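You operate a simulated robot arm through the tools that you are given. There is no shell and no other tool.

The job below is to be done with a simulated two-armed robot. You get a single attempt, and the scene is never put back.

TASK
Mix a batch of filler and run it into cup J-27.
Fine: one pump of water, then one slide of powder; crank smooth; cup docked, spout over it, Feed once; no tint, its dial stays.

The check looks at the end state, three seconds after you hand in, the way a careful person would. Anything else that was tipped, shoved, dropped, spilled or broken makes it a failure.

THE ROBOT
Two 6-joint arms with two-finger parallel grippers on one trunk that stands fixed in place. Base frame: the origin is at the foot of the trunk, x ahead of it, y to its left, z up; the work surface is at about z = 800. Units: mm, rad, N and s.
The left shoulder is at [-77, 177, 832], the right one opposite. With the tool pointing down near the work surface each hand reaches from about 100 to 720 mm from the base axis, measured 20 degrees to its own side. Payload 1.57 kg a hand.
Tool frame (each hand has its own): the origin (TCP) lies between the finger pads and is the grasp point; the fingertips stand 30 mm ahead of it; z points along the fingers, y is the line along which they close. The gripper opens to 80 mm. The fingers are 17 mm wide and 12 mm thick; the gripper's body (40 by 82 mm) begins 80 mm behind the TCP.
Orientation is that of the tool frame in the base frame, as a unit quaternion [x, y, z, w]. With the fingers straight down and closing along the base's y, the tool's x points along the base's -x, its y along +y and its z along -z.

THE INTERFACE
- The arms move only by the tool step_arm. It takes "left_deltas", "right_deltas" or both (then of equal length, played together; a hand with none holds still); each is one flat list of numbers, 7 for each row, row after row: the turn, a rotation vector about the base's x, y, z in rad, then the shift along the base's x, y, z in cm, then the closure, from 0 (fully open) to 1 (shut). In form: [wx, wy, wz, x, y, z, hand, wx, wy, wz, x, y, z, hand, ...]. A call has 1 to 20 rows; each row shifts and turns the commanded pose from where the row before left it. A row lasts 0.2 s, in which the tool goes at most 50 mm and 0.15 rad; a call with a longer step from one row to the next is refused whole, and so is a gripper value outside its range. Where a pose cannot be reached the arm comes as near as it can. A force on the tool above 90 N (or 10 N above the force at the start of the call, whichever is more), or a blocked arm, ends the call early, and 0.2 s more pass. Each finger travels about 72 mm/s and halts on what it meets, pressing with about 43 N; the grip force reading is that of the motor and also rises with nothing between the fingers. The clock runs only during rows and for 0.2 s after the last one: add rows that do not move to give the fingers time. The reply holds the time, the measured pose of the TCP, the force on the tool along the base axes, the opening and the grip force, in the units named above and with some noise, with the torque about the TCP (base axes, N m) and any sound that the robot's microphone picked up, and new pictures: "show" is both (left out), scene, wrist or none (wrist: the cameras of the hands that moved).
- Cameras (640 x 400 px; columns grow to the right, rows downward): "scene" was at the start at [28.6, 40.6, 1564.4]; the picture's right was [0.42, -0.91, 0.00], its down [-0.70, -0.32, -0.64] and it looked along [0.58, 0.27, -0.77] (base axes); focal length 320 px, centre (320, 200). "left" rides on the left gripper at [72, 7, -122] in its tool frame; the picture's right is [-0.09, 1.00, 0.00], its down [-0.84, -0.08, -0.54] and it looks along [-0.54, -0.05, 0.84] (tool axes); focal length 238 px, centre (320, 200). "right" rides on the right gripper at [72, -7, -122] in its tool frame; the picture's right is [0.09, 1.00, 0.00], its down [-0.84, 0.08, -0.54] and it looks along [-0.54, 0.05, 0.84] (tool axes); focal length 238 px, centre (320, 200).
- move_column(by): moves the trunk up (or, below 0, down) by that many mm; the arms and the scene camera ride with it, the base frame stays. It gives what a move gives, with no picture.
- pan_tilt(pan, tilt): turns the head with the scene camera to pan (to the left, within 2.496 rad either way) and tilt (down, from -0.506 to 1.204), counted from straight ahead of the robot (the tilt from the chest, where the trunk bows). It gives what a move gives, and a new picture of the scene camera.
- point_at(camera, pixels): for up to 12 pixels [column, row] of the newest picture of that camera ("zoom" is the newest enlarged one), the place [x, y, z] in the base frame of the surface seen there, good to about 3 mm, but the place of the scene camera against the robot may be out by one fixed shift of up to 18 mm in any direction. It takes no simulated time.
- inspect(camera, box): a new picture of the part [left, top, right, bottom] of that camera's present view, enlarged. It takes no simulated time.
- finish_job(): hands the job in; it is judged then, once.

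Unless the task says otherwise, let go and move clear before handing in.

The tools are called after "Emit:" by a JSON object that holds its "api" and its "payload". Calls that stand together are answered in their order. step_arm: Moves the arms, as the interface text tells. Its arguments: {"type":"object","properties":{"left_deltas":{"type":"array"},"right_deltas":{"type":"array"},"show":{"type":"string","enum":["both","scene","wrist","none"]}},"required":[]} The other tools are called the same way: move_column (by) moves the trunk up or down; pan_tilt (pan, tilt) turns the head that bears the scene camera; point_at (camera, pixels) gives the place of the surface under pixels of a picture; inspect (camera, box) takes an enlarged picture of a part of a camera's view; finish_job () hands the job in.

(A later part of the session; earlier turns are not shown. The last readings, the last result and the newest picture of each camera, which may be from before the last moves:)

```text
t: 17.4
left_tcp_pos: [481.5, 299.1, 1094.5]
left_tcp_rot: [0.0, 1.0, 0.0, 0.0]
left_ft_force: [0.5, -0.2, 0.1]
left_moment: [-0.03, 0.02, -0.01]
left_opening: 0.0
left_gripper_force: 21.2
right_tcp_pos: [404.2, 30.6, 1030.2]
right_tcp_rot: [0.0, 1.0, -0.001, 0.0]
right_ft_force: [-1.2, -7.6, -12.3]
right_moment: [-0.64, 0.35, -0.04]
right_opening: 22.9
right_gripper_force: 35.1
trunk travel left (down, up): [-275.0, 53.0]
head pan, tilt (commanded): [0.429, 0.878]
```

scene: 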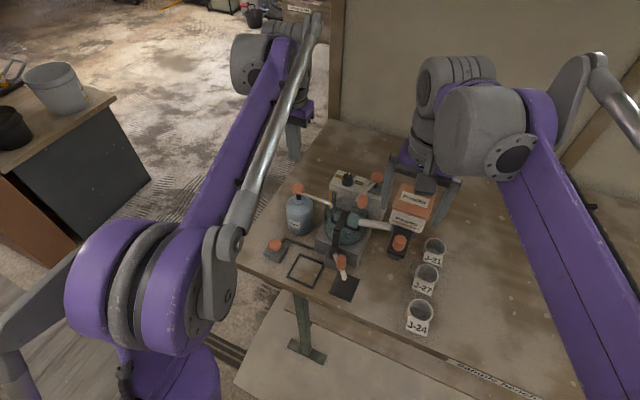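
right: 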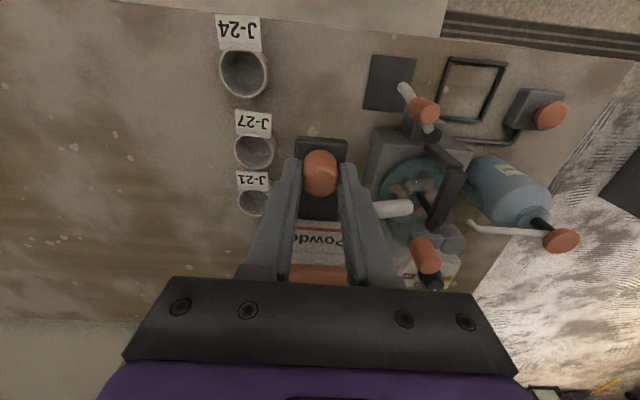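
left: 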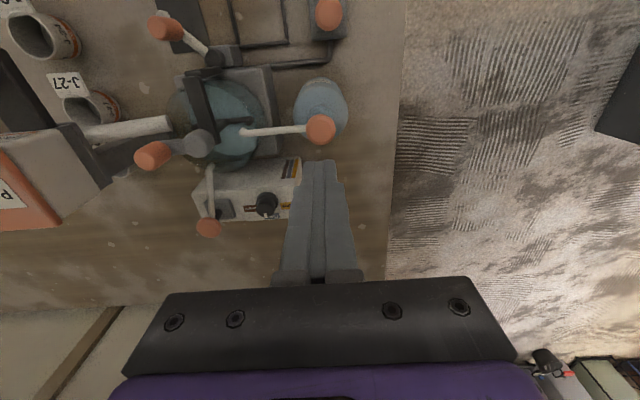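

The slide is home (x=404). I'll release, rise straight up, and retract the right hand a little.

Emit:
{"api": "step_arm", "payload": {"right_deltas": [0, 0, 0, 0, 0, 0, 0.6, 0, 0, 0, 0, 0, 0, 0.4, 0, 0, 0, 0, 0, 2, 0.4, 0, 0, 0, 0, 0, 4, 0.4, 0, 0, 0, 0, 0, 4, 0.2, 0, 0, 0, 0, 0, 4, 0, 0, 0, 0, -4, -1, 2, 0, 0, 0, 0, -4, -2, 0, 0, 0, 0, 0, -4, -2, 0, 0]}}

Emit:
{"api": "inspect", "payload": {"camera": "scene", "box": [300, 160, 440, 290]}}

Emit:
{"api": "inspect", "payload": {"camera": "left", "box": [100, 50, 300, 200]}}

```text
t: 19.4
left_tcp_pos: [481.2, 298.4, 1094.7]
left_tcp_rot: [0.0, 1.0, 0.0, 0.001]
left_ft_force: [0.0, 0.3, -0.8]
left_moment: [0.01, 0.01, 0.01]
left_opening: 0.0
left_gripper_force: 21.3
right_tcp_pos: [281.4, -18.9, 1191.3]
right_tcp_rot: [0.0, 1.0, 0.0, 0.001]
right_ft_force: [0.2, 0.2, 0.9]
right_moment: [0.01, 0.0, 0.03]
right_opening: 80.0
right_gripper_force: 0.1
trunk travel left (down, up): [-275.0, 53.0]
head pan, tilt (commanded): [0.429, 0.878]
```

scene: 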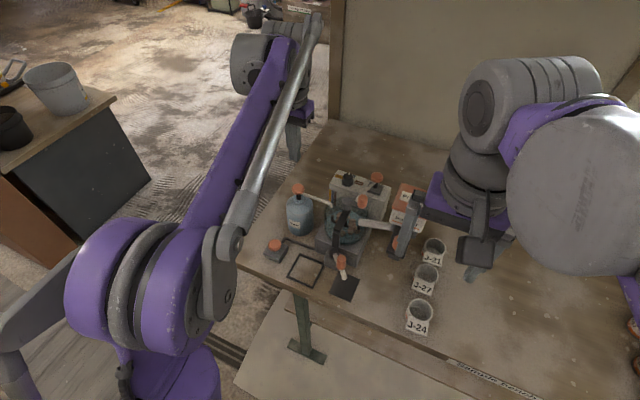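
right: 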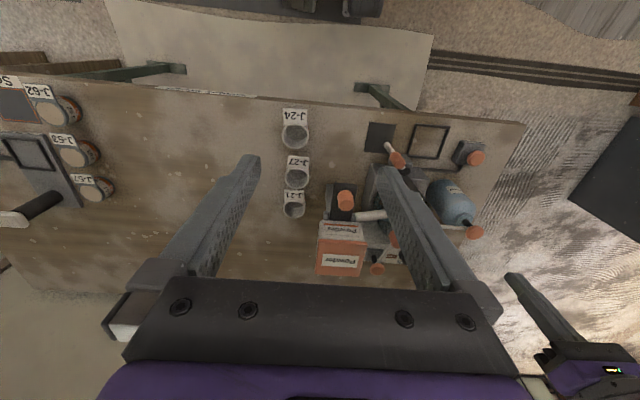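

```text
3.08 times, centred on (370, 225) of scene
```

zoom: 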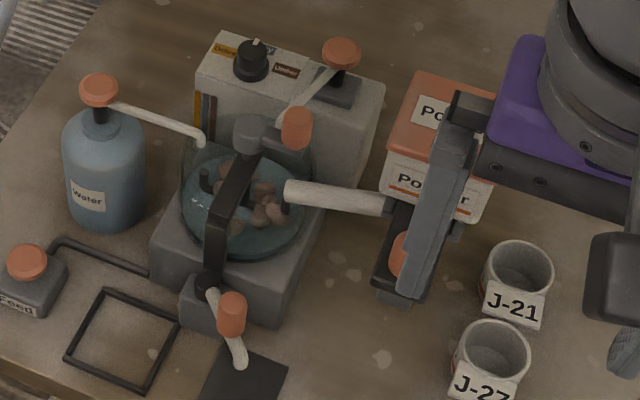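

```text
2.67 times, centred on (200, 125) of left
```

zoom: 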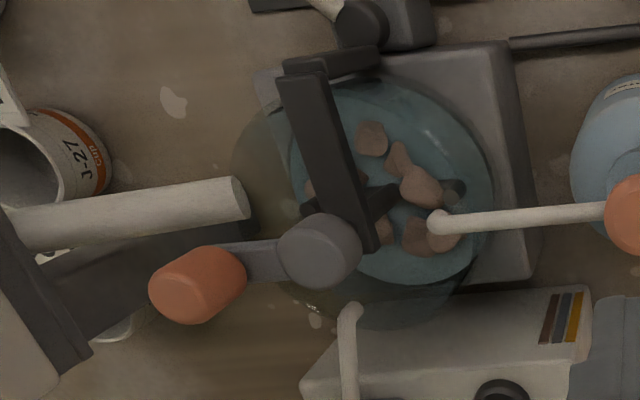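

The slide has been released and sits home. Next is the crank, so I'll measure the hub and knob from the left camera: knob near px (148,160), hub near (198,143).

Emit:
{"api": "point_at", "payload": {"camera": "left", "pixels": [[198, 141], [190, 143], [207, 143], [198, 134], [198, 150], [144, 160], [138, 158], [152, 160], [145, 167], [166, 150], [175, 148], [178, 143]]}}

Emit:
{"api": "point_at", "payload": {"camera": "scene", "pixels": [[348, 203], [362, 198], [367, 203], [357, 203], [347, 198], [352, 204]]}}

Emit:
{"api": "inspect", "payload": {"camera": "scene", "box": [325, 170, 385, 230]}}

```text
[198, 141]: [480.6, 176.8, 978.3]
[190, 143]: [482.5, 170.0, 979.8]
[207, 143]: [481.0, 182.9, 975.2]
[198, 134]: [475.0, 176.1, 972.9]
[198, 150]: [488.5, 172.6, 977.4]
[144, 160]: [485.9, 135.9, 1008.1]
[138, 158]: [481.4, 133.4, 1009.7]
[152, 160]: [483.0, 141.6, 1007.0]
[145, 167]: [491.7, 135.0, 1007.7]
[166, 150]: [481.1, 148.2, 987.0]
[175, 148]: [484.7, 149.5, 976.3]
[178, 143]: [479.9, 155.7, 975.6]
```

```text
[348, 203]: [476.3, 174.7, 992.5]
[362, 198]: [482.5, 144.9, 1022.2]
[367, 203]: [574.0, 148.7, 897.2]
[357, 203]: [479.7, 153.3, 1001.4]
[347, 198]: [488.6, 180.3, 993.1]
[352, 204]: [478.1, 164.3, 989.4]
```

```text
6.67 times, centred on (355, 200) of scene
```

zoom: 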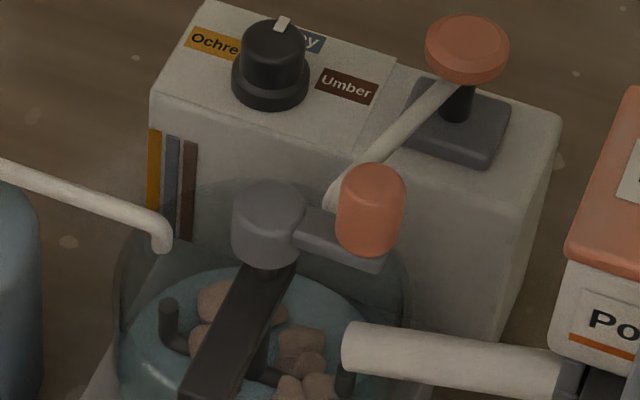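

The hub is at about (481.5,176), top 979, and the knob at about (483,137), top 1010, giving a crank radius near 39 mm. I'll move the left hand above the knob, open to 48 mm, and shift the right hand further away.

Emit:
{"api": "step_arm", "payload": {"left_deltas": [0, 0, 0, 0, -4, 0.5, 0.8, 0, 0, 0, 0, -4, 0, 0.6, 0, 0, 0, 0, -4, 0, 0.4, 0, 0, 0, 0.1, -4.1, 0, 0.4, 0, 0, 0, 0, 0, 0, 0.4], "right_deltas": [0, 0, 0, 0, -3, 0, 0, 0, 0, 0, 0, -3, 0, 0, 0, 0, 0, 0, -3, 0, 0, 0, 0, 0, 0, -2, 0, 0, 0, 0, 0, 0, 0, 0, 0]}}

Emit:
{"api": "inspect", "payload": {"camera": "left", "box": [220, 60, 420, 240]}}

```text
t: 20.6
left_tcp_pos: [485.4, 139.1, 1097.8]
left_tcp_rot: [-0.001, 1.0, 0.0, -0.001]
left_ft_force: [0.6, 0.4, -1.2]
left_moment: [0.02, 0.0, 0.0]
left_opening: 48.3
left_gripper_force: 0.0
right_tcp_pos: [282.9, -129.4, 1192.3]
right_tcp_rot: [0.0, 1.0, 0.0, 0.0]
right_ft_force: [0.1, 0.2, -0.5]
right_moment: [-0.03, -0.01, 0.02]
right_opening: 80.1
right_gripper_force: 0.0
trunk travel left (down, up): [-275.0, 53.0]
head pan, tilt (commanded): [0.429, 0.878]
```

scene: 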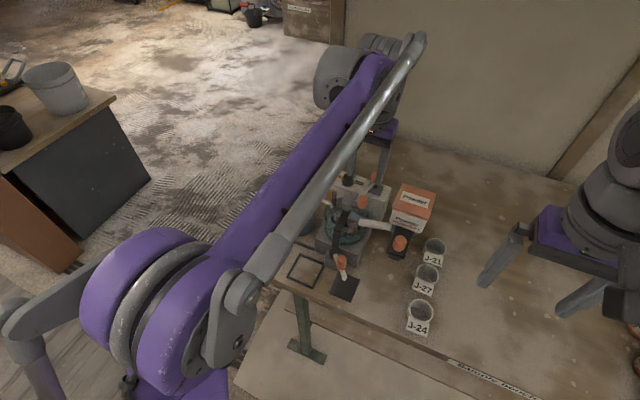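
right: 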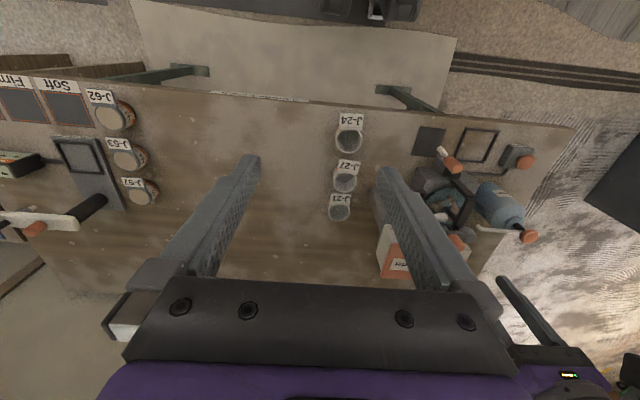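
left: 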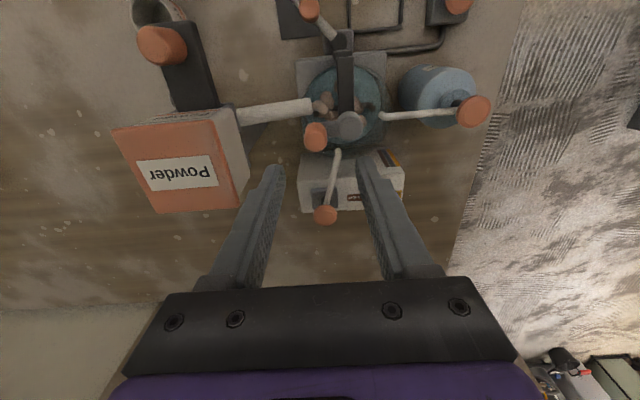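

```text
2.22 times, centred on (320, 150) of left
```

zoom: 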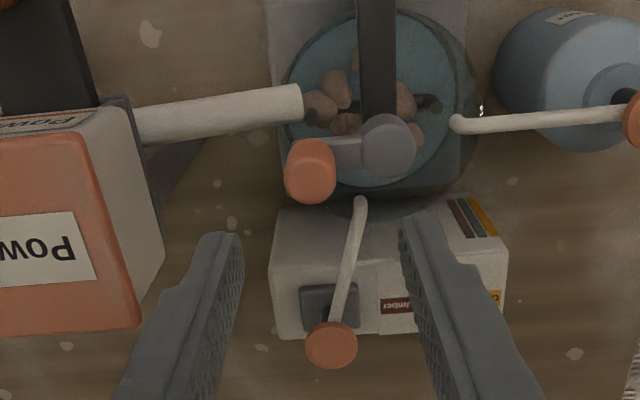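

Knob at left px (316,137), hub at (349,125). I'll measure both, plus nozzle heights, from this nearer view.

Emit:
{"api": "point_at", "payload": {"camera": "left", "pixels": [[315, 140], [306, 140], [325, 140], [315, 147], [316, 131], [351, 126], [342, 126], [361, 126], [351, 117], [351, 136], [382, 114], [339, 152]]}}

```text
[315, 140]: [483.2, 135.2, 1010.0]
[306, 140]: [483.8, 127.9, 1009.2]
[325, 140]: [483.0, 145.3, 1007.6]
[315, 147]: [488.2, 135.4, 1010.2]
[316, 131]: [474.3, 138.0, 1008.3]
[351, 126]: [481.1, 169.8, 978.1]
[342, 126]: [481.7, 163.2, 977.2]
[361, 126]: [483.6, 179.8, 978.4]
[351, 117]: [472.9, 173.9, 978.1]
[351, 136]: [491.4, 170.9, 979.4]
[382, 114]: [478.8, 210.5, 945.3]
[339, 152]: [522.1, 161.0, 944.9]
```

Knob centre ≈ (482,137), top 1010; hub ≈ (482,172), top 978. I'll descend to TCP z≈1017 so the tips clear the hub by about 8 mm.

Emit:
{"api": "step_arm", "payload": {"left_deltas": [0, 0, 0, -0.3, -0.2, -3, 0.4, 0, 0, 0, 0, 0, -3, 0.4, 0, 0, 0, 0, 0, -1.5, 0.5, 0, 0, 0, 0, 0, -0.6, 0.5, 0, 0, 0, 0, 0, 0, 0.5], "show": "wrist"}}

Emit:
{"api": "inspect", "payload": {"camera": "left", "box": [220, 60, 420, 240]}}

```text
t: 21.8
left_tcp_pos: [480.1, 137.4, 1016.4]
left_tcp_rot: [0.0, 1.0, -0.001, 0.0]
left_ft_force: [0.3, 0.5, 0.1]
left_moment: [0.03, 0.01, -0.01]
left_opening: 40.3
left_gripper_force: 0.1
right_tcp_pos: [283.1, -129.4, 1191.7]
right_tcp_rot: [0.0, 1.0, 0.0, 0.001]
right_ft_force: [0.6, -0.6, 0.8]
right_moment: [-0.05, -0.04, 0.01]
right_opening: 79.9
right_gripper_force: 0.1
trunk travel left (down, up): [-275.0, 53.0]
head pan, tilt (commanded): [0.429, 0.878]
```

left: 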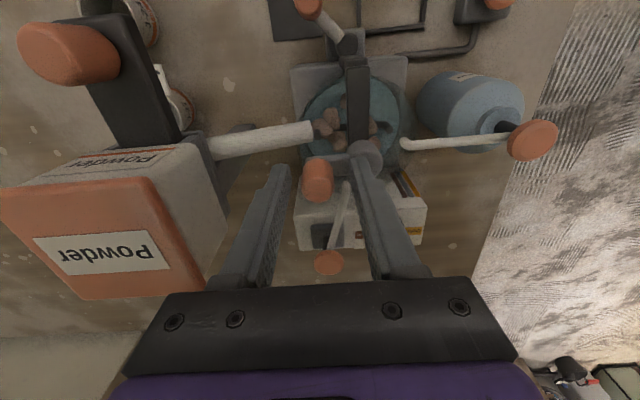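

```text
2.22 times, centred on (320, 150) of left
```

zoom: 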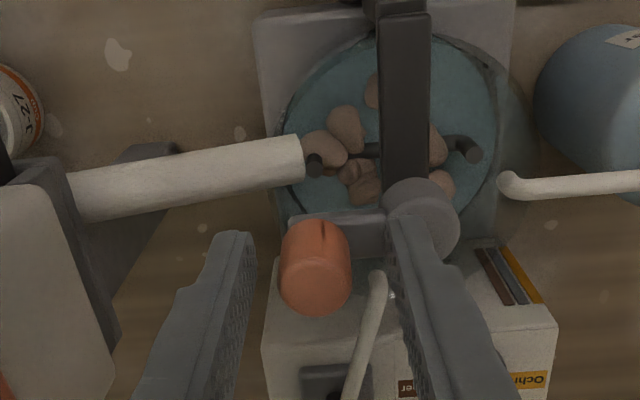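

The knob at zoom (316,270) lies between the fingers, so I'll close on it.

Emit:
{"api": "step_arm", "payload": {"left_deltas": [0, 0, 0, 0, 0, 0, 0.8, 0, 0, 0, 0, 0, 0, 1, 0, 0, 0, 0, 0, 0, 1], "show": "wrist"}}

```text
t: 22.6
left_tcp_pos: [480.7, 136.5, 1017.4]
left_tcp_rot: [0.0, 1.0, 0.0, -0.001]
left_ft_force: [-0.8, -12.7, -5.1]
left_moment: [0.07, -0.06, -0.06]
left_opening: 21.2
left_gripper_force: 33.9
right_tcp_pos: [283.4, -131.3, 1190.6]
right_tcp_rot: [-0.001, 1.0, 0.002, 0.0]
right_ft_force: [-0.3, -0.3, 0.6]
right_moment: [-0.01, 0.0, -0.03]
right_opening: 79.8
right_gripper_force: 0.0
trunk travel left (down, up): [-275.0, 53.0]
head pan, tilt (commanded): [0.429, 0.878]
```

left: 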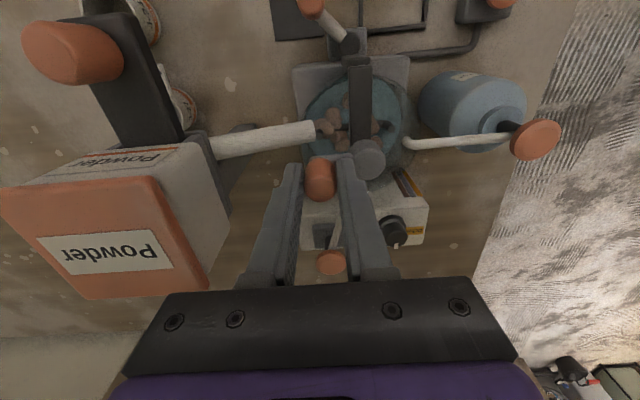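

The knob is gripped (opening 21 mm). I'll test the crank clockwise, seen from above, with three 15° arc steps and watch the forces.

Emit:
{"api": "step_arm", "payload": {"left_deltas": [0, 0, 0, -0.93, 0.05, 0, 1, 0, 0, 0, -0.87, 0.36, 0, 1, 0, 0, 0, -0.75, 0.57, 0, 1], "show": "wrist"}}

```text
t: 23.4
left_tcp_pos: [454.0, 147.3, 1016.6]
left_tcp_rot: [0.0, 1.0, 0.001, -0.001]
left_ft_force: [-8.3, -6.2, -9.1]
left_moment: [-0.53, 0.15, -0.01]
left_opening: 21.1
left_gripper_force: 34.5
right_tcp_pos: [282.2, -129.0, 1192.1]
right_tcp_rot: [0.0, 1.0, 0.0, 0.001]
right_ft_force: [-0.6, -0.6, 0.0]
right_moment: [0.03, 0.02, -0.02]
right_opening: 80.1
right_gripper_force: 0.1
trunk travel left (down, up): [-275.0, 53.0]
head pan, tilt (commanded): [0.429, 0.878]
```

left: 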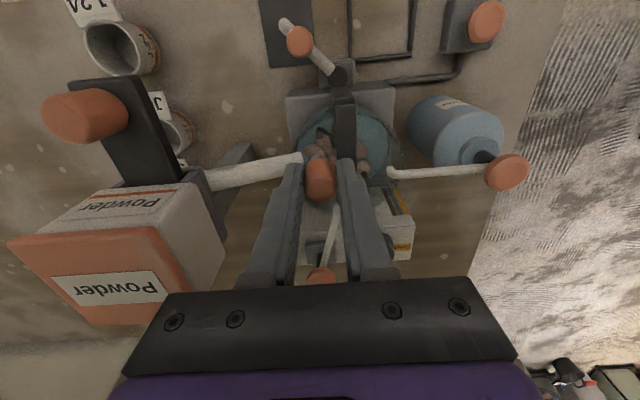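

The crank turns freely with only about 10 N. I'll continue the circle through about 270° more.

Emit:
{"api": "step_arm", "payload": {"left_deltas": [0, 0, 0, -0.63, 0.73, 0, 1, 0, 0, 0, -0.4, 0.86, 0, 1, 0, 0, 0, -0.13, 0.95, 0, 1, 0, 0, 0, 0.13, 0.95, 0, 1, 0, 0, 0, 0.37, 0.88, 0, 1, 0, 0, 0, 0.58, 0.76, 0, 1, 0, 0, 0, 0.76, 0.58, 0, 1, 0, 0, 0, 0.88, 0.37, 0, 1, 0, 0, 0, 0.95, 0.13, 0, 1], "show": "both"}}

```text
t: 25.4
left_tcp_pos: [479.7, 205.1, 1017.0]
left_tcp_rot: [0.001, 1.0, -0.001, 0.0]
left_ft_force: [0.1, -24.8, -0.7]
left_moment: [-0.18, -0.11, -0.06]
left_opening: 21.4
left_gripper_force: 34.4
right_tcp_pos: [283.3, -132.3, 1189.7]
right_tcp_rot: [0.0, 1.0, 0.001, 0.0]
right_ft_force: [-0.3, 0.2, 0.9]
right_moment: [-0.02, -0.01, 0.01]
right_opening: 80.1
right_gripper_force: 0.1
trunk travel left (down, up): [-275.0, 53.0]
head pan, tilt (commanded): [0.429, 0.878]
```

scene: 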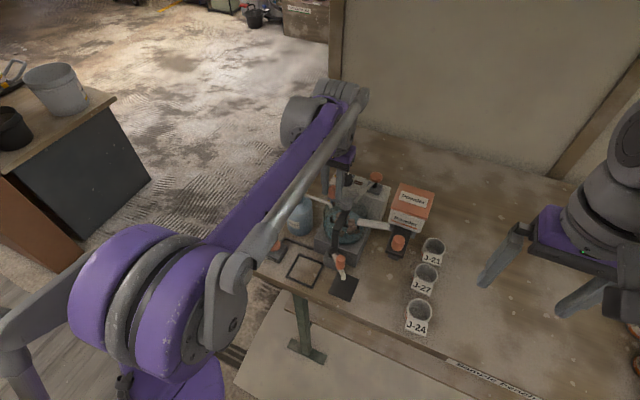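
left: 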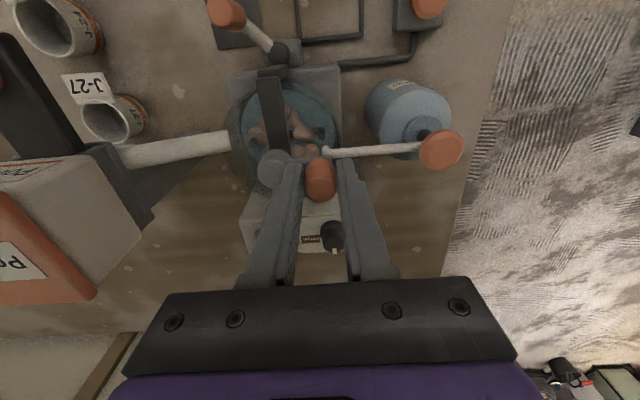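

At the far side the TCP is at y=205 with 25 N inward, so the true radius is about 34.3 mm and the hub about (480,171). I'll finish this turn with the corrected radius.

Emit:
{"api": "step_arm", "payload": {"left_deltas": [0, 0, 0, 0.89, -0.42, 0, 1, 0, 0, 0, 0.83, -0.35, 0, 1, 0, 0, 0, 0.71, -0.55, 0, 1, 0, 0, 0, 0.55, -0.71, 0, 1, 0, 0, 0, 0.34, -0.83, 0, 1, 0, 0, 0, 0.12, -0.89, 0, 1, 0, 0, 0, -0.12, -0.89, 0, 1, 0, 0, 0, -0.34, -0.83, 0, 1, 0, 0, 0, -0.55, -0.71, 0, 1, 0, 0, 0, -0.71, -0.55, 0, 1, 0, 0, 0, -0.83, -0.34, 0, 1, 0, 0, 0, -0.89, -0.12, 0, 1], "show": "wrist"}}

Emit:
{"api": "inspect", "payload": {"camera": "left", "box": [220, 60, 420, 240]}}

```text
t: 28.0
left_tcp_pos: [479.8, 135.0, 1017.1]
left_tcp_rot: [0.001, 1.0, 0.0, -0.001]
left_ft_force: [-0.6, -12.9, -1.7]
left_moment: [0.06, -0.33, -0.04]
left_opening: 21.1
left_gripper_force: 34.6
right_tcp_pos: [282.3, -130.6, 1190.4]
right_tcp_rot: [0.0, 1.0, 0.001, 0.001]
right_ft_force: [0.1, 0.7, 0.2]
right_moment: [-0.02, -0.01, -0.01]
right_opening: 80.1
right_gripper_force: 0.0
trunk travel left (down, up): [-275.0, 53.0]
head pan, tilt (commanded): [0.429, 0.878]
```

left: 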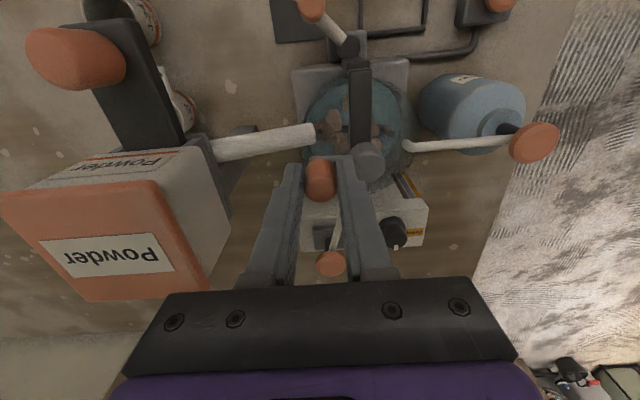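

```text
2.22 times, centred on (320, 150) of left
```

zoom: 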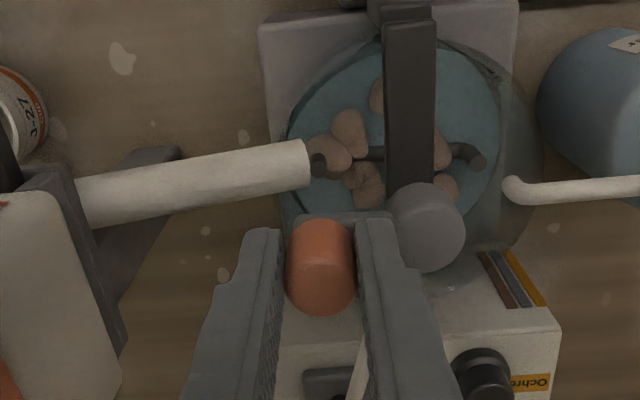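

One full turn is done and the lumps remain, though paler. I'll keep cranking, a full turn per call at 18° rows.

Emit:
{"api": "step_arm", "payload": {"left_deltas": [0, 0, 0, -1.06, 0.02, 0, 1, 0, 0, 0, -0.956, 0.487, 0, 1, 0, 0, 0, -0.759, 0.759, 0, 1, 0, 0, 0, -0.487, 0.956, 0, 1, 0, 0, 0, -0.168, 1.06, 0, 1, 0, 0, 0, 0.168, 1.06, 0, 1, 0, 0, 0, 0.487, 0.956, 0, 1, 0, 0, 0, 0.759, 0.759, 0, 1, 0, 0, 0, 0.956, 0.487, 0, 1, 0, 0, 0, 1.06, 0.168, 0, 1, 0, 0, 0, 1.06, -0.168, 0, 1, 0, 0, 0, 0.956, -0.487, 0, 1, 0, 0, 0, 0.759, -0.759, 0, 1, 0, 0, 0, 0.487, -0.956, 0, 1, 0, 0, 0, 0.168, -1.06, 0, 1, 0, 0, 0, -0.168, -1.06, 0, 1, 0, 0, 0, -0.487, -0.956, 0, 1, 0, 0, 0, -0.759, -0.759, 0, 1, 0, 0, 0, -0.956, -0.487, 0, 1, 0, 0, 0, -1.06, -0.168, 0, 1], "show": "wrist"}}

Emit:
{"api": "inspect", "payload": {"camera": "left", "box": [220, 60, 420, 240]}}

```text
t: 32.2
left_tcp_pos: [479.6, 134.8, 1016.5]
left_tcp_rot: [0.001, 1.0, 0.0, -0.001]
left_ft_force: [0.2, -1.4, -1.3]
left_moment: [-0.4, 0.16, -0.01]
left_opening: 21.1
left_gripper_force: 34.4
right_tcp_pos: [282.1, -128.9, 1191.7]
right_tcp_rot: [0.0, 1.0, 0.0, 0.001]
right_ft_force: [-0.1, -0.8, 0.4]
right_moment: [0.02, -0.02, 0.01]
right_opening: 80.1
right_gripper_force: 0.0
trunk travel left (down, up): [-275.0, 53.0]
head pan, tilt (commanded): [0.429, 0.878]
```

left: 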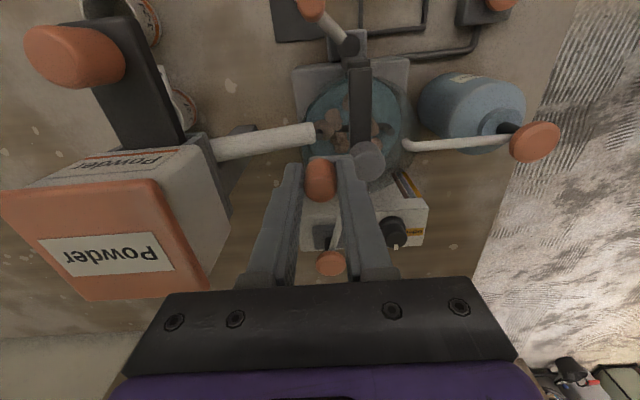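

```text
2.22 times, centred on (320, 150) of left
```

zoom: 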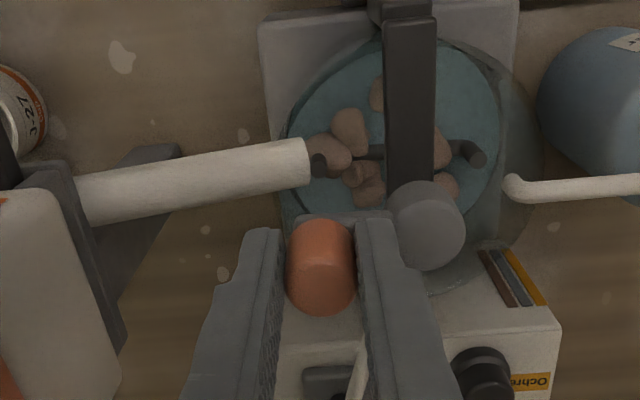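

The grip is holding with low forces and the lumps are still there. I'll do two more turns in one call.

Emit:
{"api": "step_arm", "payload": {"left_deltas": [0, 0, 0, -2.057, 0.62, 0, 1, 0, 0, 0, -1.272, 1.75, 0, 1, 0, 0, 0, 0, 2.164, 0, 1, 0, 0, 0, 1.272, 1.75, 0, 1, 0, 0, 0, 2.057, 0.668, 0, 1, 0, 0, 0, 2.057, -0.668, 0, 1, 0, 0, 0, 1.272, -1.75, 0, 1, 0, 0, 0, 0, -2.164, 0, 1, 0, 0, 0, -1.272, -1.75, 0, 1, 0, 0, 0, -2.057, -0.668, 0, 1, 0, 0, 0, -2.057, 0.668, 0, 1, 0, 0, 0, -1.272, 1.75, 0, 1, 0, 0, 0, 0, 2.164, 0, 1, 0, 0, 0, 1.272, 1.75, 0, 1, 0, 0, 0, 2.057, 0.668, 0, 1, 0, 0, 0, 2.057, -0.668, 0, 1, 0, 0, 0, 1.272, -1.75, 0, 1, 0, 0, 0, 0, -2.164, 0, 1, 0, 0, 0, -1.272, -1.75, 0, 1, 0, 0, 0, -2.057, -0.62, 0, 1], "show": "wrist"}}

Emit:
{"api": "inspect", "payload": {"camera": "left", "box": [220, 60, 420, 240]}}

```text
t: 36.4
left_tcp_pos: [478.7, 134.6, 1018.0]
left_tcp_rot: [0.001, 1.0, 0.0, 0.0]
left_ft_force: [-0.4, -3.8, -3.9]
left_moment: [0.35, -0.04, 0.01]
left_opening: 20.9
left_gripper_force: 34.6
right_tcp_pos: [283.1, -129.2, 1190.7]
right_tcp_rot: [0.0, 1.0, 0.0, 0.001]
right_ft_force: [-0.2, 0.3, -0.5]
right_moment: [0.0, 0.0, 0.0]
right_opening: 79.9
right_gripper_force: 0.1
trunk travel left (down, up): [-275.0, 53.0]
head pan, tilt (commanded): [0.429, 0.878]
```

left: 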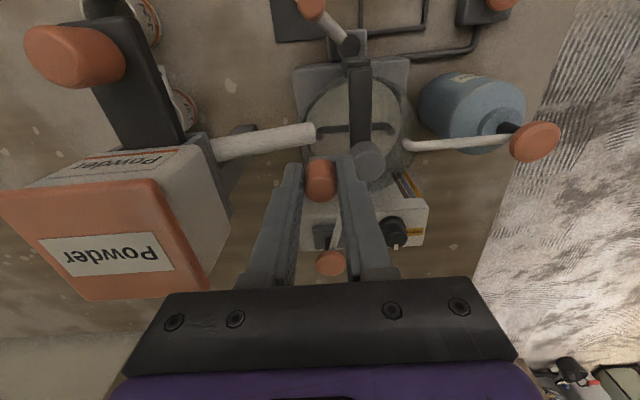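

```text
2.22 times, centred on (320, 150) of left
```

zoom: 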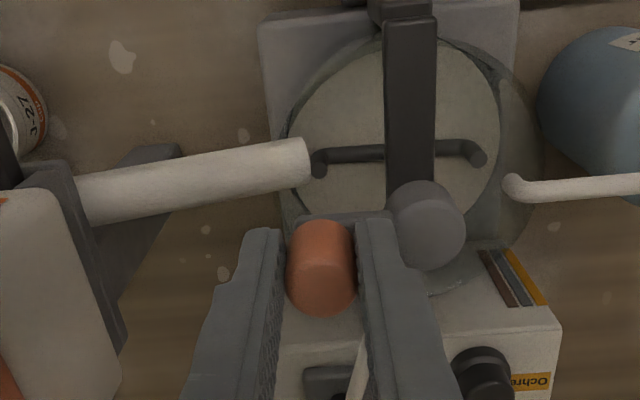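

The mix is now a uniform grey-white with no lumps (zoom 400,130). I'll let go of the crank, lift straight up and move the left hand away to the left.

Emit:
{"api": "step_arm", "payload": {"left_deltas": [0, 0, 0, 0, 0, 0, 0.7, 0, 0, 0, 0, 0, 0, 0.5, 0, 0, 0, 0, 0, 2, 0.5, 0, 0, 0, 0, 0, 4, 0.5, 0, 0, 0, 0, 0, 4, 0.5, 0, 0, 0, 0, 3.5, 2, 0.5, 0, 0, 0, -1, 4, 1, 0.8, 0, 0, 0, -2, 4, 0, 1, 0, 0, 0, -2, 4, 0, 1, 0, 0, 0, -2, 4, 0, 1, 0, 0, 0, -1, 2, 0, 1]}}

Emit:
{"api": "inspect", "payload": {"camera": "scene", "box": [260, 160, 460, 340]}}

```text
t: 38.8
left_tcp_pos: [400.5, 350.9, 1147.3]
left_tcp_rot: [-0.001, 1.0, 0.0, 0.0]
left_ft_force: [-0.7, -0.4, -0.4]
left_moment: [0.02, -0.01, -0.03]
left_opening: 0.0
left_gripper_force: 21.2
right_tcp_pos: [282.8, -129.7, 1191.4]
right_tcp_rot: [0.0, 1.0, 0.0, 0.0]
right_ft_force: [0.5, 0.0, -0.7]
right_moment: [0.03, 0.02, -0.01]
right_opening: 80.0
right_gripper_force: 0.1
trunk travel left (down, up): [-275.0, 53.0]
head pan, tilt (commanded): [0.429, 0.878]
```

scene: 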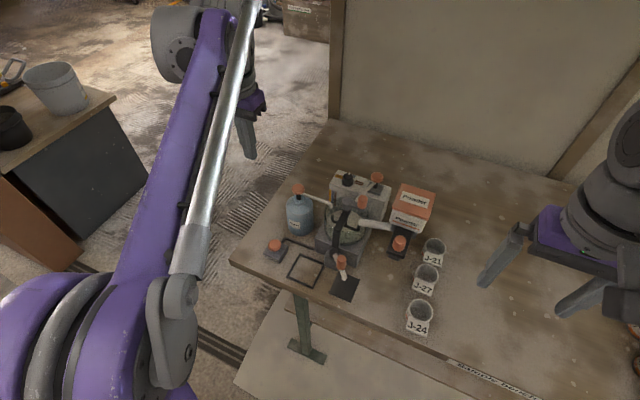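
left: 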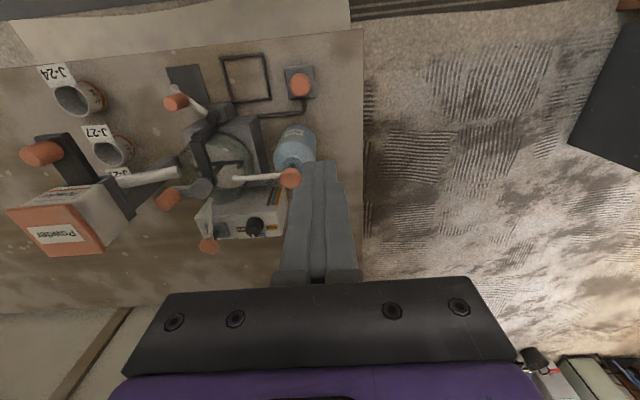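

```text
2.22 times, centred on (360, 250) of scene
```

zoom: 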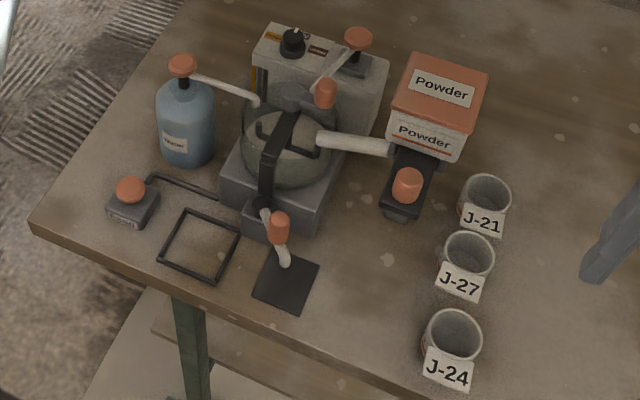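

The pumps, slide and dial look as they should, and the bowl holds the smooth mix. Next is cup J-27, so I'll zoom in and measure its rim, tag and neighbours from the right wrist camera at px (345,178).

Emit:
{"api": "inspect", "payload": {"camera": "right", "box": [310, 100, 430, 230]}}

Emit:
{"api": "point_at", "payload": {"camera": "right", "pixels": [[345, 176], [336, 180], [355, 180], [345, 190], [345, 172], [350, 163], [341, 166], [358, 168], [333, 174], [339, 201], [352, 133], [348, 184]]}}

```text
3.08 times, centred on (370, 165) of right
```

zoom: 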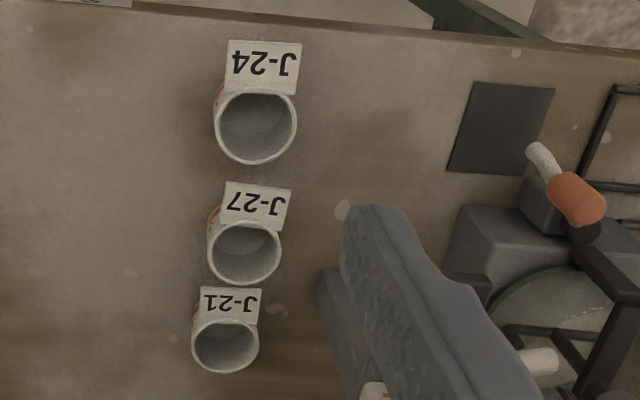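

```text
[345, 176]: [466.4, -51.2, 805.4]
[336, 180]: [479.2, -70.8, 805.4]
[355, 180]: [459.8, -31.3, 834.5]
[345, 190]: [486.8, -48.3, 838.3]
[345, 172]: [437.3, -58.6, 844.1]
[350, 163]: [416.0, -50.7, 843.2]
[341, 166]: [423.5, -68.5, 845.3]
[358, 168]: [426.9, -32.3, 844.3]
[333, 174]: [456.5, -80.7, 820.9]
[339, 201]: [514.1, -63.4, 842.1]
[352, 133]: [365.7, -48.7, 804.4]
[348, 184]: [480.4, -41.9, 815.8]
```

J-27's rim spans x≈437–487 and y≈-80 to -31, so it is centred near (461,-55) with its top at 845. The tag sticks out towards the robot and the powder box is at y≥0. I'll bring the right hand above it, leaning back 0.25 rad to keep the wrist clear of the box.

Emit:
{"api": "step_arm", "payload": {"right_deltas": [0, -0.125, 0, 3, 1.25, -3.5, 0, 0, -0.125, 0, 3, 1.25, -3.5, 0, 0, 0, 0, 3, 1.25, -3.5, 0, 0, 0, 0, 3, 1.25, -3.5, 0, 0, 0, 0, 3, 1.25, -3.5, 0, 0, 0, 0, 2.8, 1.2, -3.5, 0, 0, 0, 0, 0, 0, 0, 0]}}

Emit:
{"api": "inspect", "payload": {"camera": "right", "box": [220, 40, 420, 240]}}

```text
t: 40.4
left_tcp_pos: [394.1, 349.2, 1149.9]
left_tcp_rot: [0.0, 1.0, 0.001, 0.002]
left_ft_force: [0.5, 1.0, 0.5]
left_moment: [0.0, 0.02, 0.04]
left_opening: 0.1
left_gripper_force: 21.2
right_tcp_pos: [454.7, -54.4, 983.7]
right_tcp_rot: [0.0, 0.992, 0.001, 0.125]
right_ft_force: [-40.4, -11.6, 11.5]
right_moment: [0.95, -2.35, 1.98]
right_opening: 69.8
right_gripper_force: 0.0
trunk travel left (down, up): [-275.0, 53.0]
head pan, tilt (commanded): [0.429, 0.878]
```

scene: 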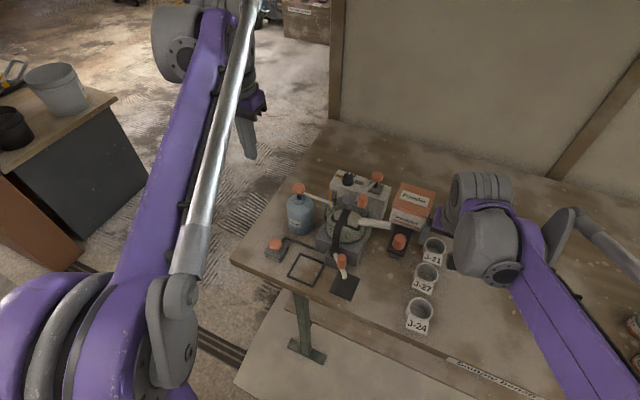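
right: 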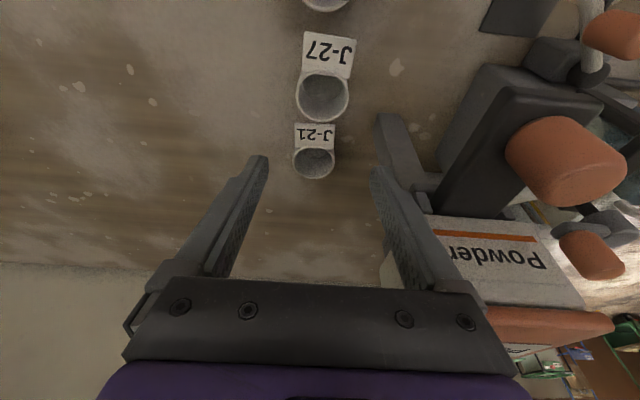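

```text
2.00 times, centred on (320, 140) of right
```

zoom: 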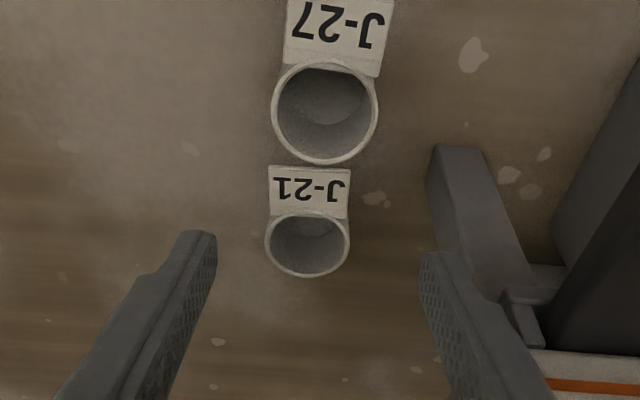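

There's a 40 N push in -x and the opening has been forced to 69.8, so the open left finger touched the powder stand's side. I'll back straight off along -x and narrow the fingers.

Emit:
{"api": "step_arm", "payload": {"right_deltas": [0, 0, 0, -1.5, 0, 0, 0.1, 0, 0, 0, -2.5, -1, 0, 0.15, 0, 0, 0, -2, -1, 0, 0.2, 0, 0, 0, 0, 0, 0, 0.2]}}

Emit:
{"api": "inspect", "payload": {"camera": "scene", "box": [330, 160, 450, 280]}}

```text
t: 41.4
left_tcp_pos: [400.2, 350.0, 1146.5]
left_tcp_rot: [0.0, 1.0, 0.0, 0.0]
left_ft_force: [0.0, -0.2, -0.2]
left_moment: [-0.03, 0.0, 0.02]
left_opening: 0.2
left_gripper_force: 21.2
right_tcp_pos: [399.2, -72.9, 981.2]
right_tcp_rot: [0.0, 0.992, 0.0, 0.125]
right_ft_force: [-0.2, 0.0, 0.2]
right_moment: [-0.01, 0.0, 0.01]
right_opening: 64.3
right_gripper_force: 0.0
trunk travel left (down, up): [-275.0, 53.0]
head pan, tilt (commanded): [0.429, 0.878]
```

scene: 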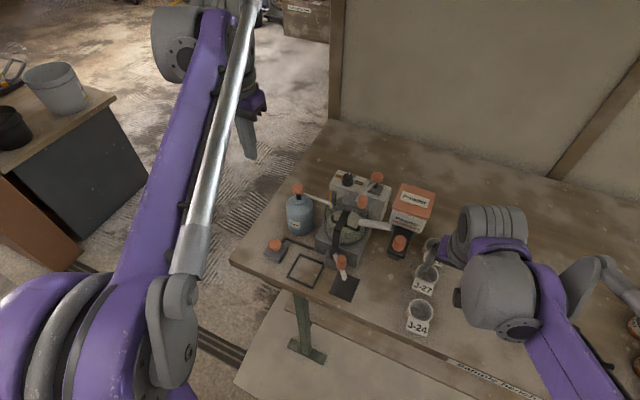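
right: 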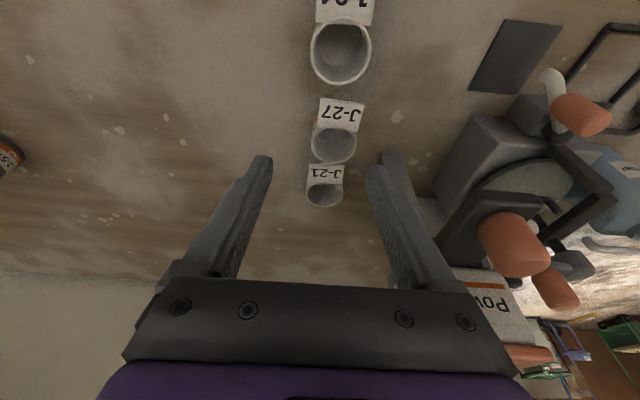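

```text
3.33 times, centred on (390, 220) of scene
```

zoom: 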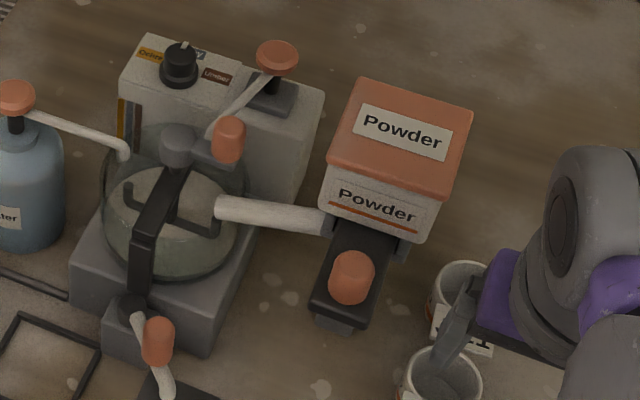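

Emit:
{"api": "point_at", "payload": {"camera": "scene", "pixels": [[414, 197], [400, 242], [425, 283], [424, 291], [419, 310], [298, 188]]}}

Emit:
{"api": "inspect", "payload": {"camera": "right", "box": [280, 60, 420, 230]}}

Emit:
{"api": "point_at", "payload": {"camera": "right", "pixels": [[334, 130], [312, 145], [357, 145], [334, 162], [334, 128], [340, 112], [321, 112], [362, 112], [324, 172], [334, 147], [448, 285], [440, 215]]}}

```text
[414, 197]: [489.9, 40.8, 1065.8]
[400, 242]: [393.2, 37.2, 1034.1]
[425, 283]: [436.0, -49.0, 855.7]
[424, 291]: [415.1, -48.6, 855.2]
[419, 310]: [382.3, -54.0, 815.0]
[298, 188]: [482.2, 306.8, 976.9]
```

```text
2.35 times, centred on (350, 145) of right
```

zoom: 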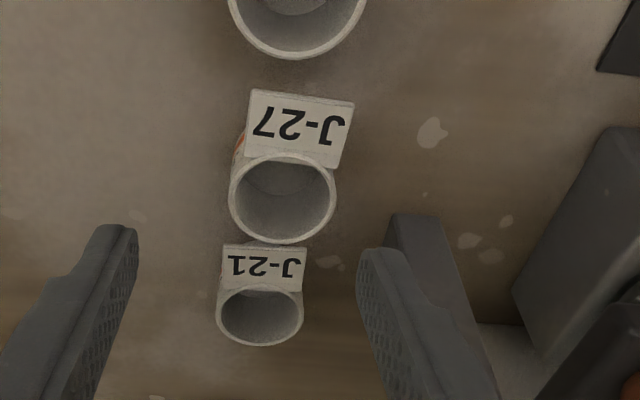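

```text
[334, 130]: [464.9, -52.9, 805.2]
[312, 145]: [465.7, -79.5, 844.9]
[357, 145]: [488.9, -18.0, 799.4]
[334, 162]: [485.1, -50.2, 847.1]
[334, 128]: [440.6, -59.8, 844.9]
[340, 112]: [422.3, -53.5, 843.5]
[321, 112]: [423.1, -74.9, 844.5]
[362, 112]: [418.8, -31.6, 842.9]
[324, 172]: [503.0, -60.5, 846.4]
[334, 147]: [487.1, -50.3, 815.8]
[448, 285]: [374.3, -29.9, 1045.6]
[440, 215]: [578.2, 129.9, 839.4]
```

The powder box hasn't moved (readings match to about 2 mm). J-27's rim is centred at about (462.5,-55), so I'll go down first in the open, then forward over the cup at z≈905 with fingers narrowed to 62 mm.

Emit:
{"api": "step_arm", "payload": {"right_deltas": [0, 0, 0, 0, 0.9, -3.8, 0.22, 0, 0, 0, 0, 0.8, -3.8, 0.22, 0, 0, 0, 2.1, 0, 0, 0.22, 0, 0, 0, 2.1, 0, 0, 0.22, 0, 0, 0, 2.1, 0, 0, 0.22, 0, 0, 0, 0, 0, 0, 0.22]}}

Emit:
{"api": "inspect", "payload": {"camera": "right", "box": [220, 60, 460, 260]}}

Emit:
{"api": "inspect", "payload": {"camera": "scene", "box": [370, 190, 490, 310]}}

```text
t: 42.8
left_tcp_pos: [400.5, 349.7, 1147.8]
left_tcp_rot: [0.0, 1.0, 0.0, -0.001]
left_ft_force: [-0.7, -0.5, 0.8]
left_moment: [-0.03, -0.01, -0.02]
left_opening: 0.0
left_gripper_force: 21.4
right_tcp_pos: [464.3, -57.6, 905.2]
right_tcp_rot: [-0.001, 0.992, 0.0, 0.126]
right_ft_force: [-0.3, 0.0, 0.9]
right_moment: [-0.03, -0.01, 0.0]
right_opening: 62.6
right_gripper_force: 0.0
trunk travel left (down, up): [-275.0, 53.0]
head pan, tilt (commanded): [0.429, 0.878]
```

scene: 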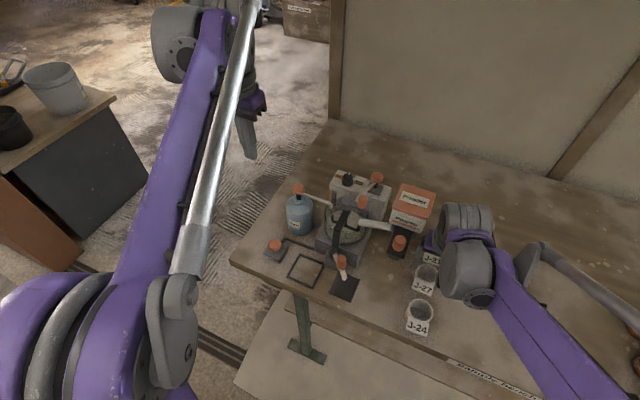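
right: 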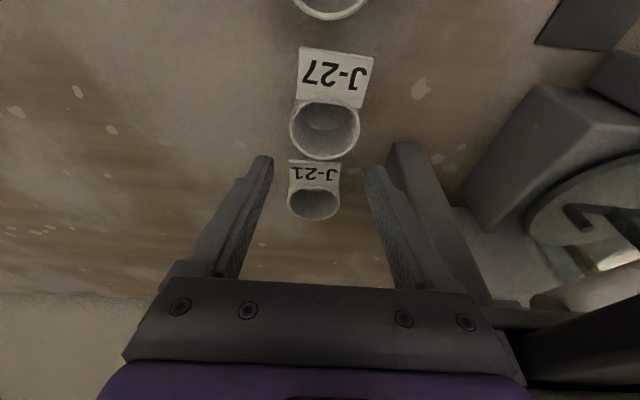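

```text
2.00 times, centred on (340, 160) of right
```

zoom: 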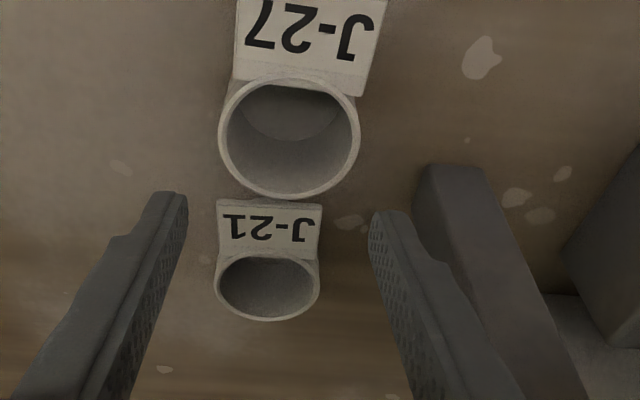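

```text
3.33 times, centred on (430, 250) of scene
```

zoom: 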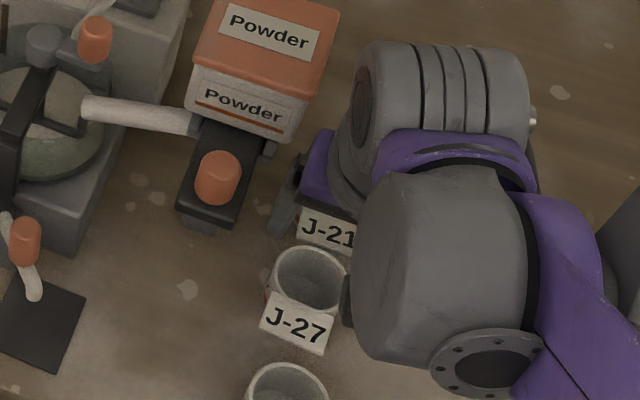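

Emit:
{"api": "point_at", "payload": {"camera": "right", "pixels": [[291, 127], [358, 127], [325, 156], [326, 157], [325, 101], [300, 148], [350, 148], [310, 60], [299, 95], [361, 105], [290, 125], [360, 129]]}}

```text
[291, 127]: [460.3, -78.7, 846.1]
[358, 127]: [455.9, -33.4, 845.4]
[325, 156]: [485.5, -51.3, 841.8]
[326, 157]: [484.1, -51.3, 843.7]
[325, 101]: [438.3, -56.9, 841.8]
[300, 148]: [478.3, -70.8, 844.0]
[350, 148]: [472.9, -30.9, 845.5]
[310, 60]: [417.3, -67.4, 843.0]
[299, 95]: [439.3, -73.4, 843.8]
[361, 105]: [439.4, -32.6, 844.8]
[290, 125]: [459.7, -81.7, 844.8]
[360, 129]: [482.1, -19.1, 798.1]
```

The rim centre is (461.5,-55.5) with a diameter of about 47 mm. I'll lower the open fingers around it to TCP z≈845, so the tips are at about 816 and clear of any frame later.

Emit:
{"api": "step_arm", "payload": {"right_deltas": [0, 0, 0, -0.2, 0.1, -2, 0.22, 0, 0, 0, -0.2, 0.1, -2, 0.22, 0, 0, 0, -0.2, 0, -1.4, 0.22, 0, 0, 0, 0, 0, -0.6, 0.22, 0, 0, 0, 0, 0, 0, 0.22], "show": "wrist"}}

Emit:
{"api": "inspect", "payload": {"camera": "right", "box": [220, 60, 460, 260]}}

```text
t: 44.0
left_tcp_pos: [400.4, 350.7, 1147.9]
left_tcp_rot: [0.0, 1.0, 0.0, 0.0]
left_ft_force: [0.4, 0.2, -0.3]
left_moment: [-0.01, -0.01, -0.02]
left_opening: 0.1
left_gripper_force: 21.7
right_tcp_pos: [457.3, -54.8, 845.2]
right_tcp_rot: [0.0, 0.992, -0.001, 0.126]
right_ft_force: [-0.6, 0.3, -1.0]
right_moment: [0.03, 0.01, -0.02]
right_opening: 62.2
right_gripper_force: 0.0
trunk travel left (down, up): [-275.0, 53.0]
head pan, tilt (commanded): [0.429, 0.878]
```

right: 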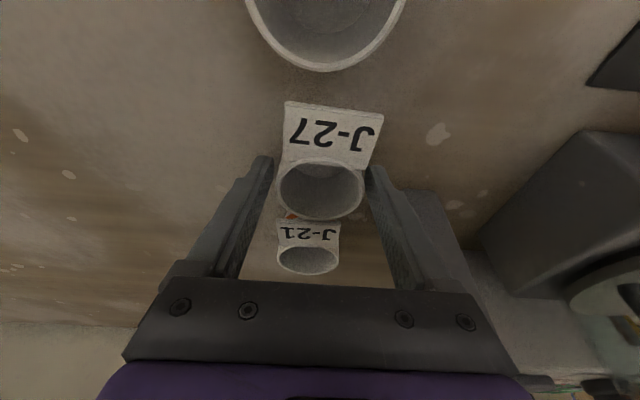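

```text
2.00 times, centred on (340, 160) of right
```

zoom: 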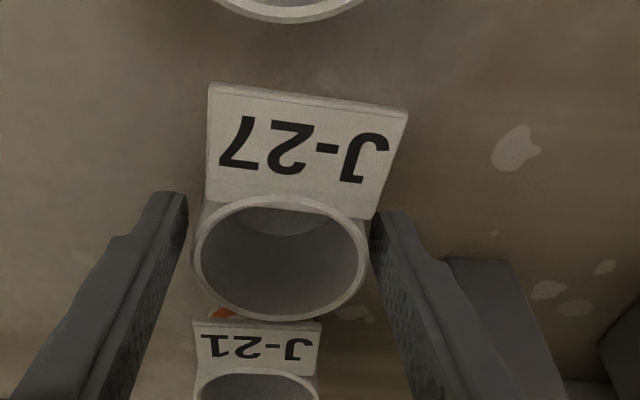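

J-27 sits between the fingers with a few mm on each side (zoom 190–370). I'll close gently on it.

Emit:
{"api": "step_arm", "payload": {"right_deltas": [0, 0, 0, 0, 0, 0, 0.34, 0, 0, 0, 0, 0, 0, 0.42, 0, 0, 0, 0, 0, 0, 0.5, 0, 0, 0, 0, 0, 0, 0.5], "show": "wrist"}}

Emit:
{"api": "inspect", "payload": {"camera": "right", "box": [220, 60, 460, 260]}}

```text
t: 45.0
left_tcp_pos: [400.0, 350.3, 1146.8]
left_tcp_rot: [0.0, 1.0, 0.0, 0.0]
left_ft_force: [1.3, -0.6, -0.5]
left_moment: [-0.03, -0.02, -0.01]
left_opening: 0.1
left_gripper_force: 21.5
right_tcp_pos: [458.4, -54.6, 845.6]
right_tcp_rot: [0.0, 0.992, 0.0, 0.125]
right_ft_force: [0.8, 0.7, 0.5]
right_moment: [-0.02, 0.01, 0.02]
right_opening: 50.2
right_gripper_force: 42.9
trunk travel left (down, up): [-275.0, 53.0]
head pan, tilt (commanded): [0.429, 0.878]
```

right: 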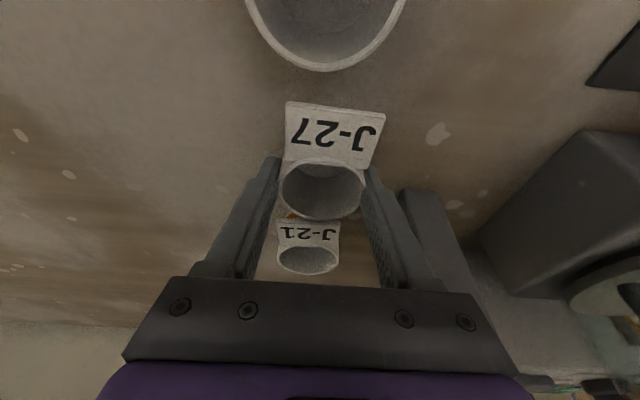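

```text
2.00 times, centred on (340, 160) of right
```

zoom: 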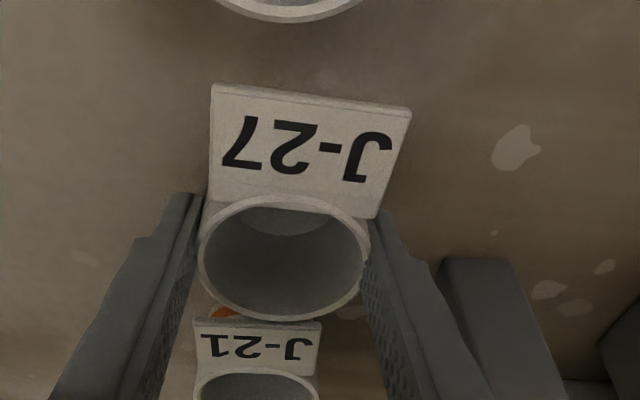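

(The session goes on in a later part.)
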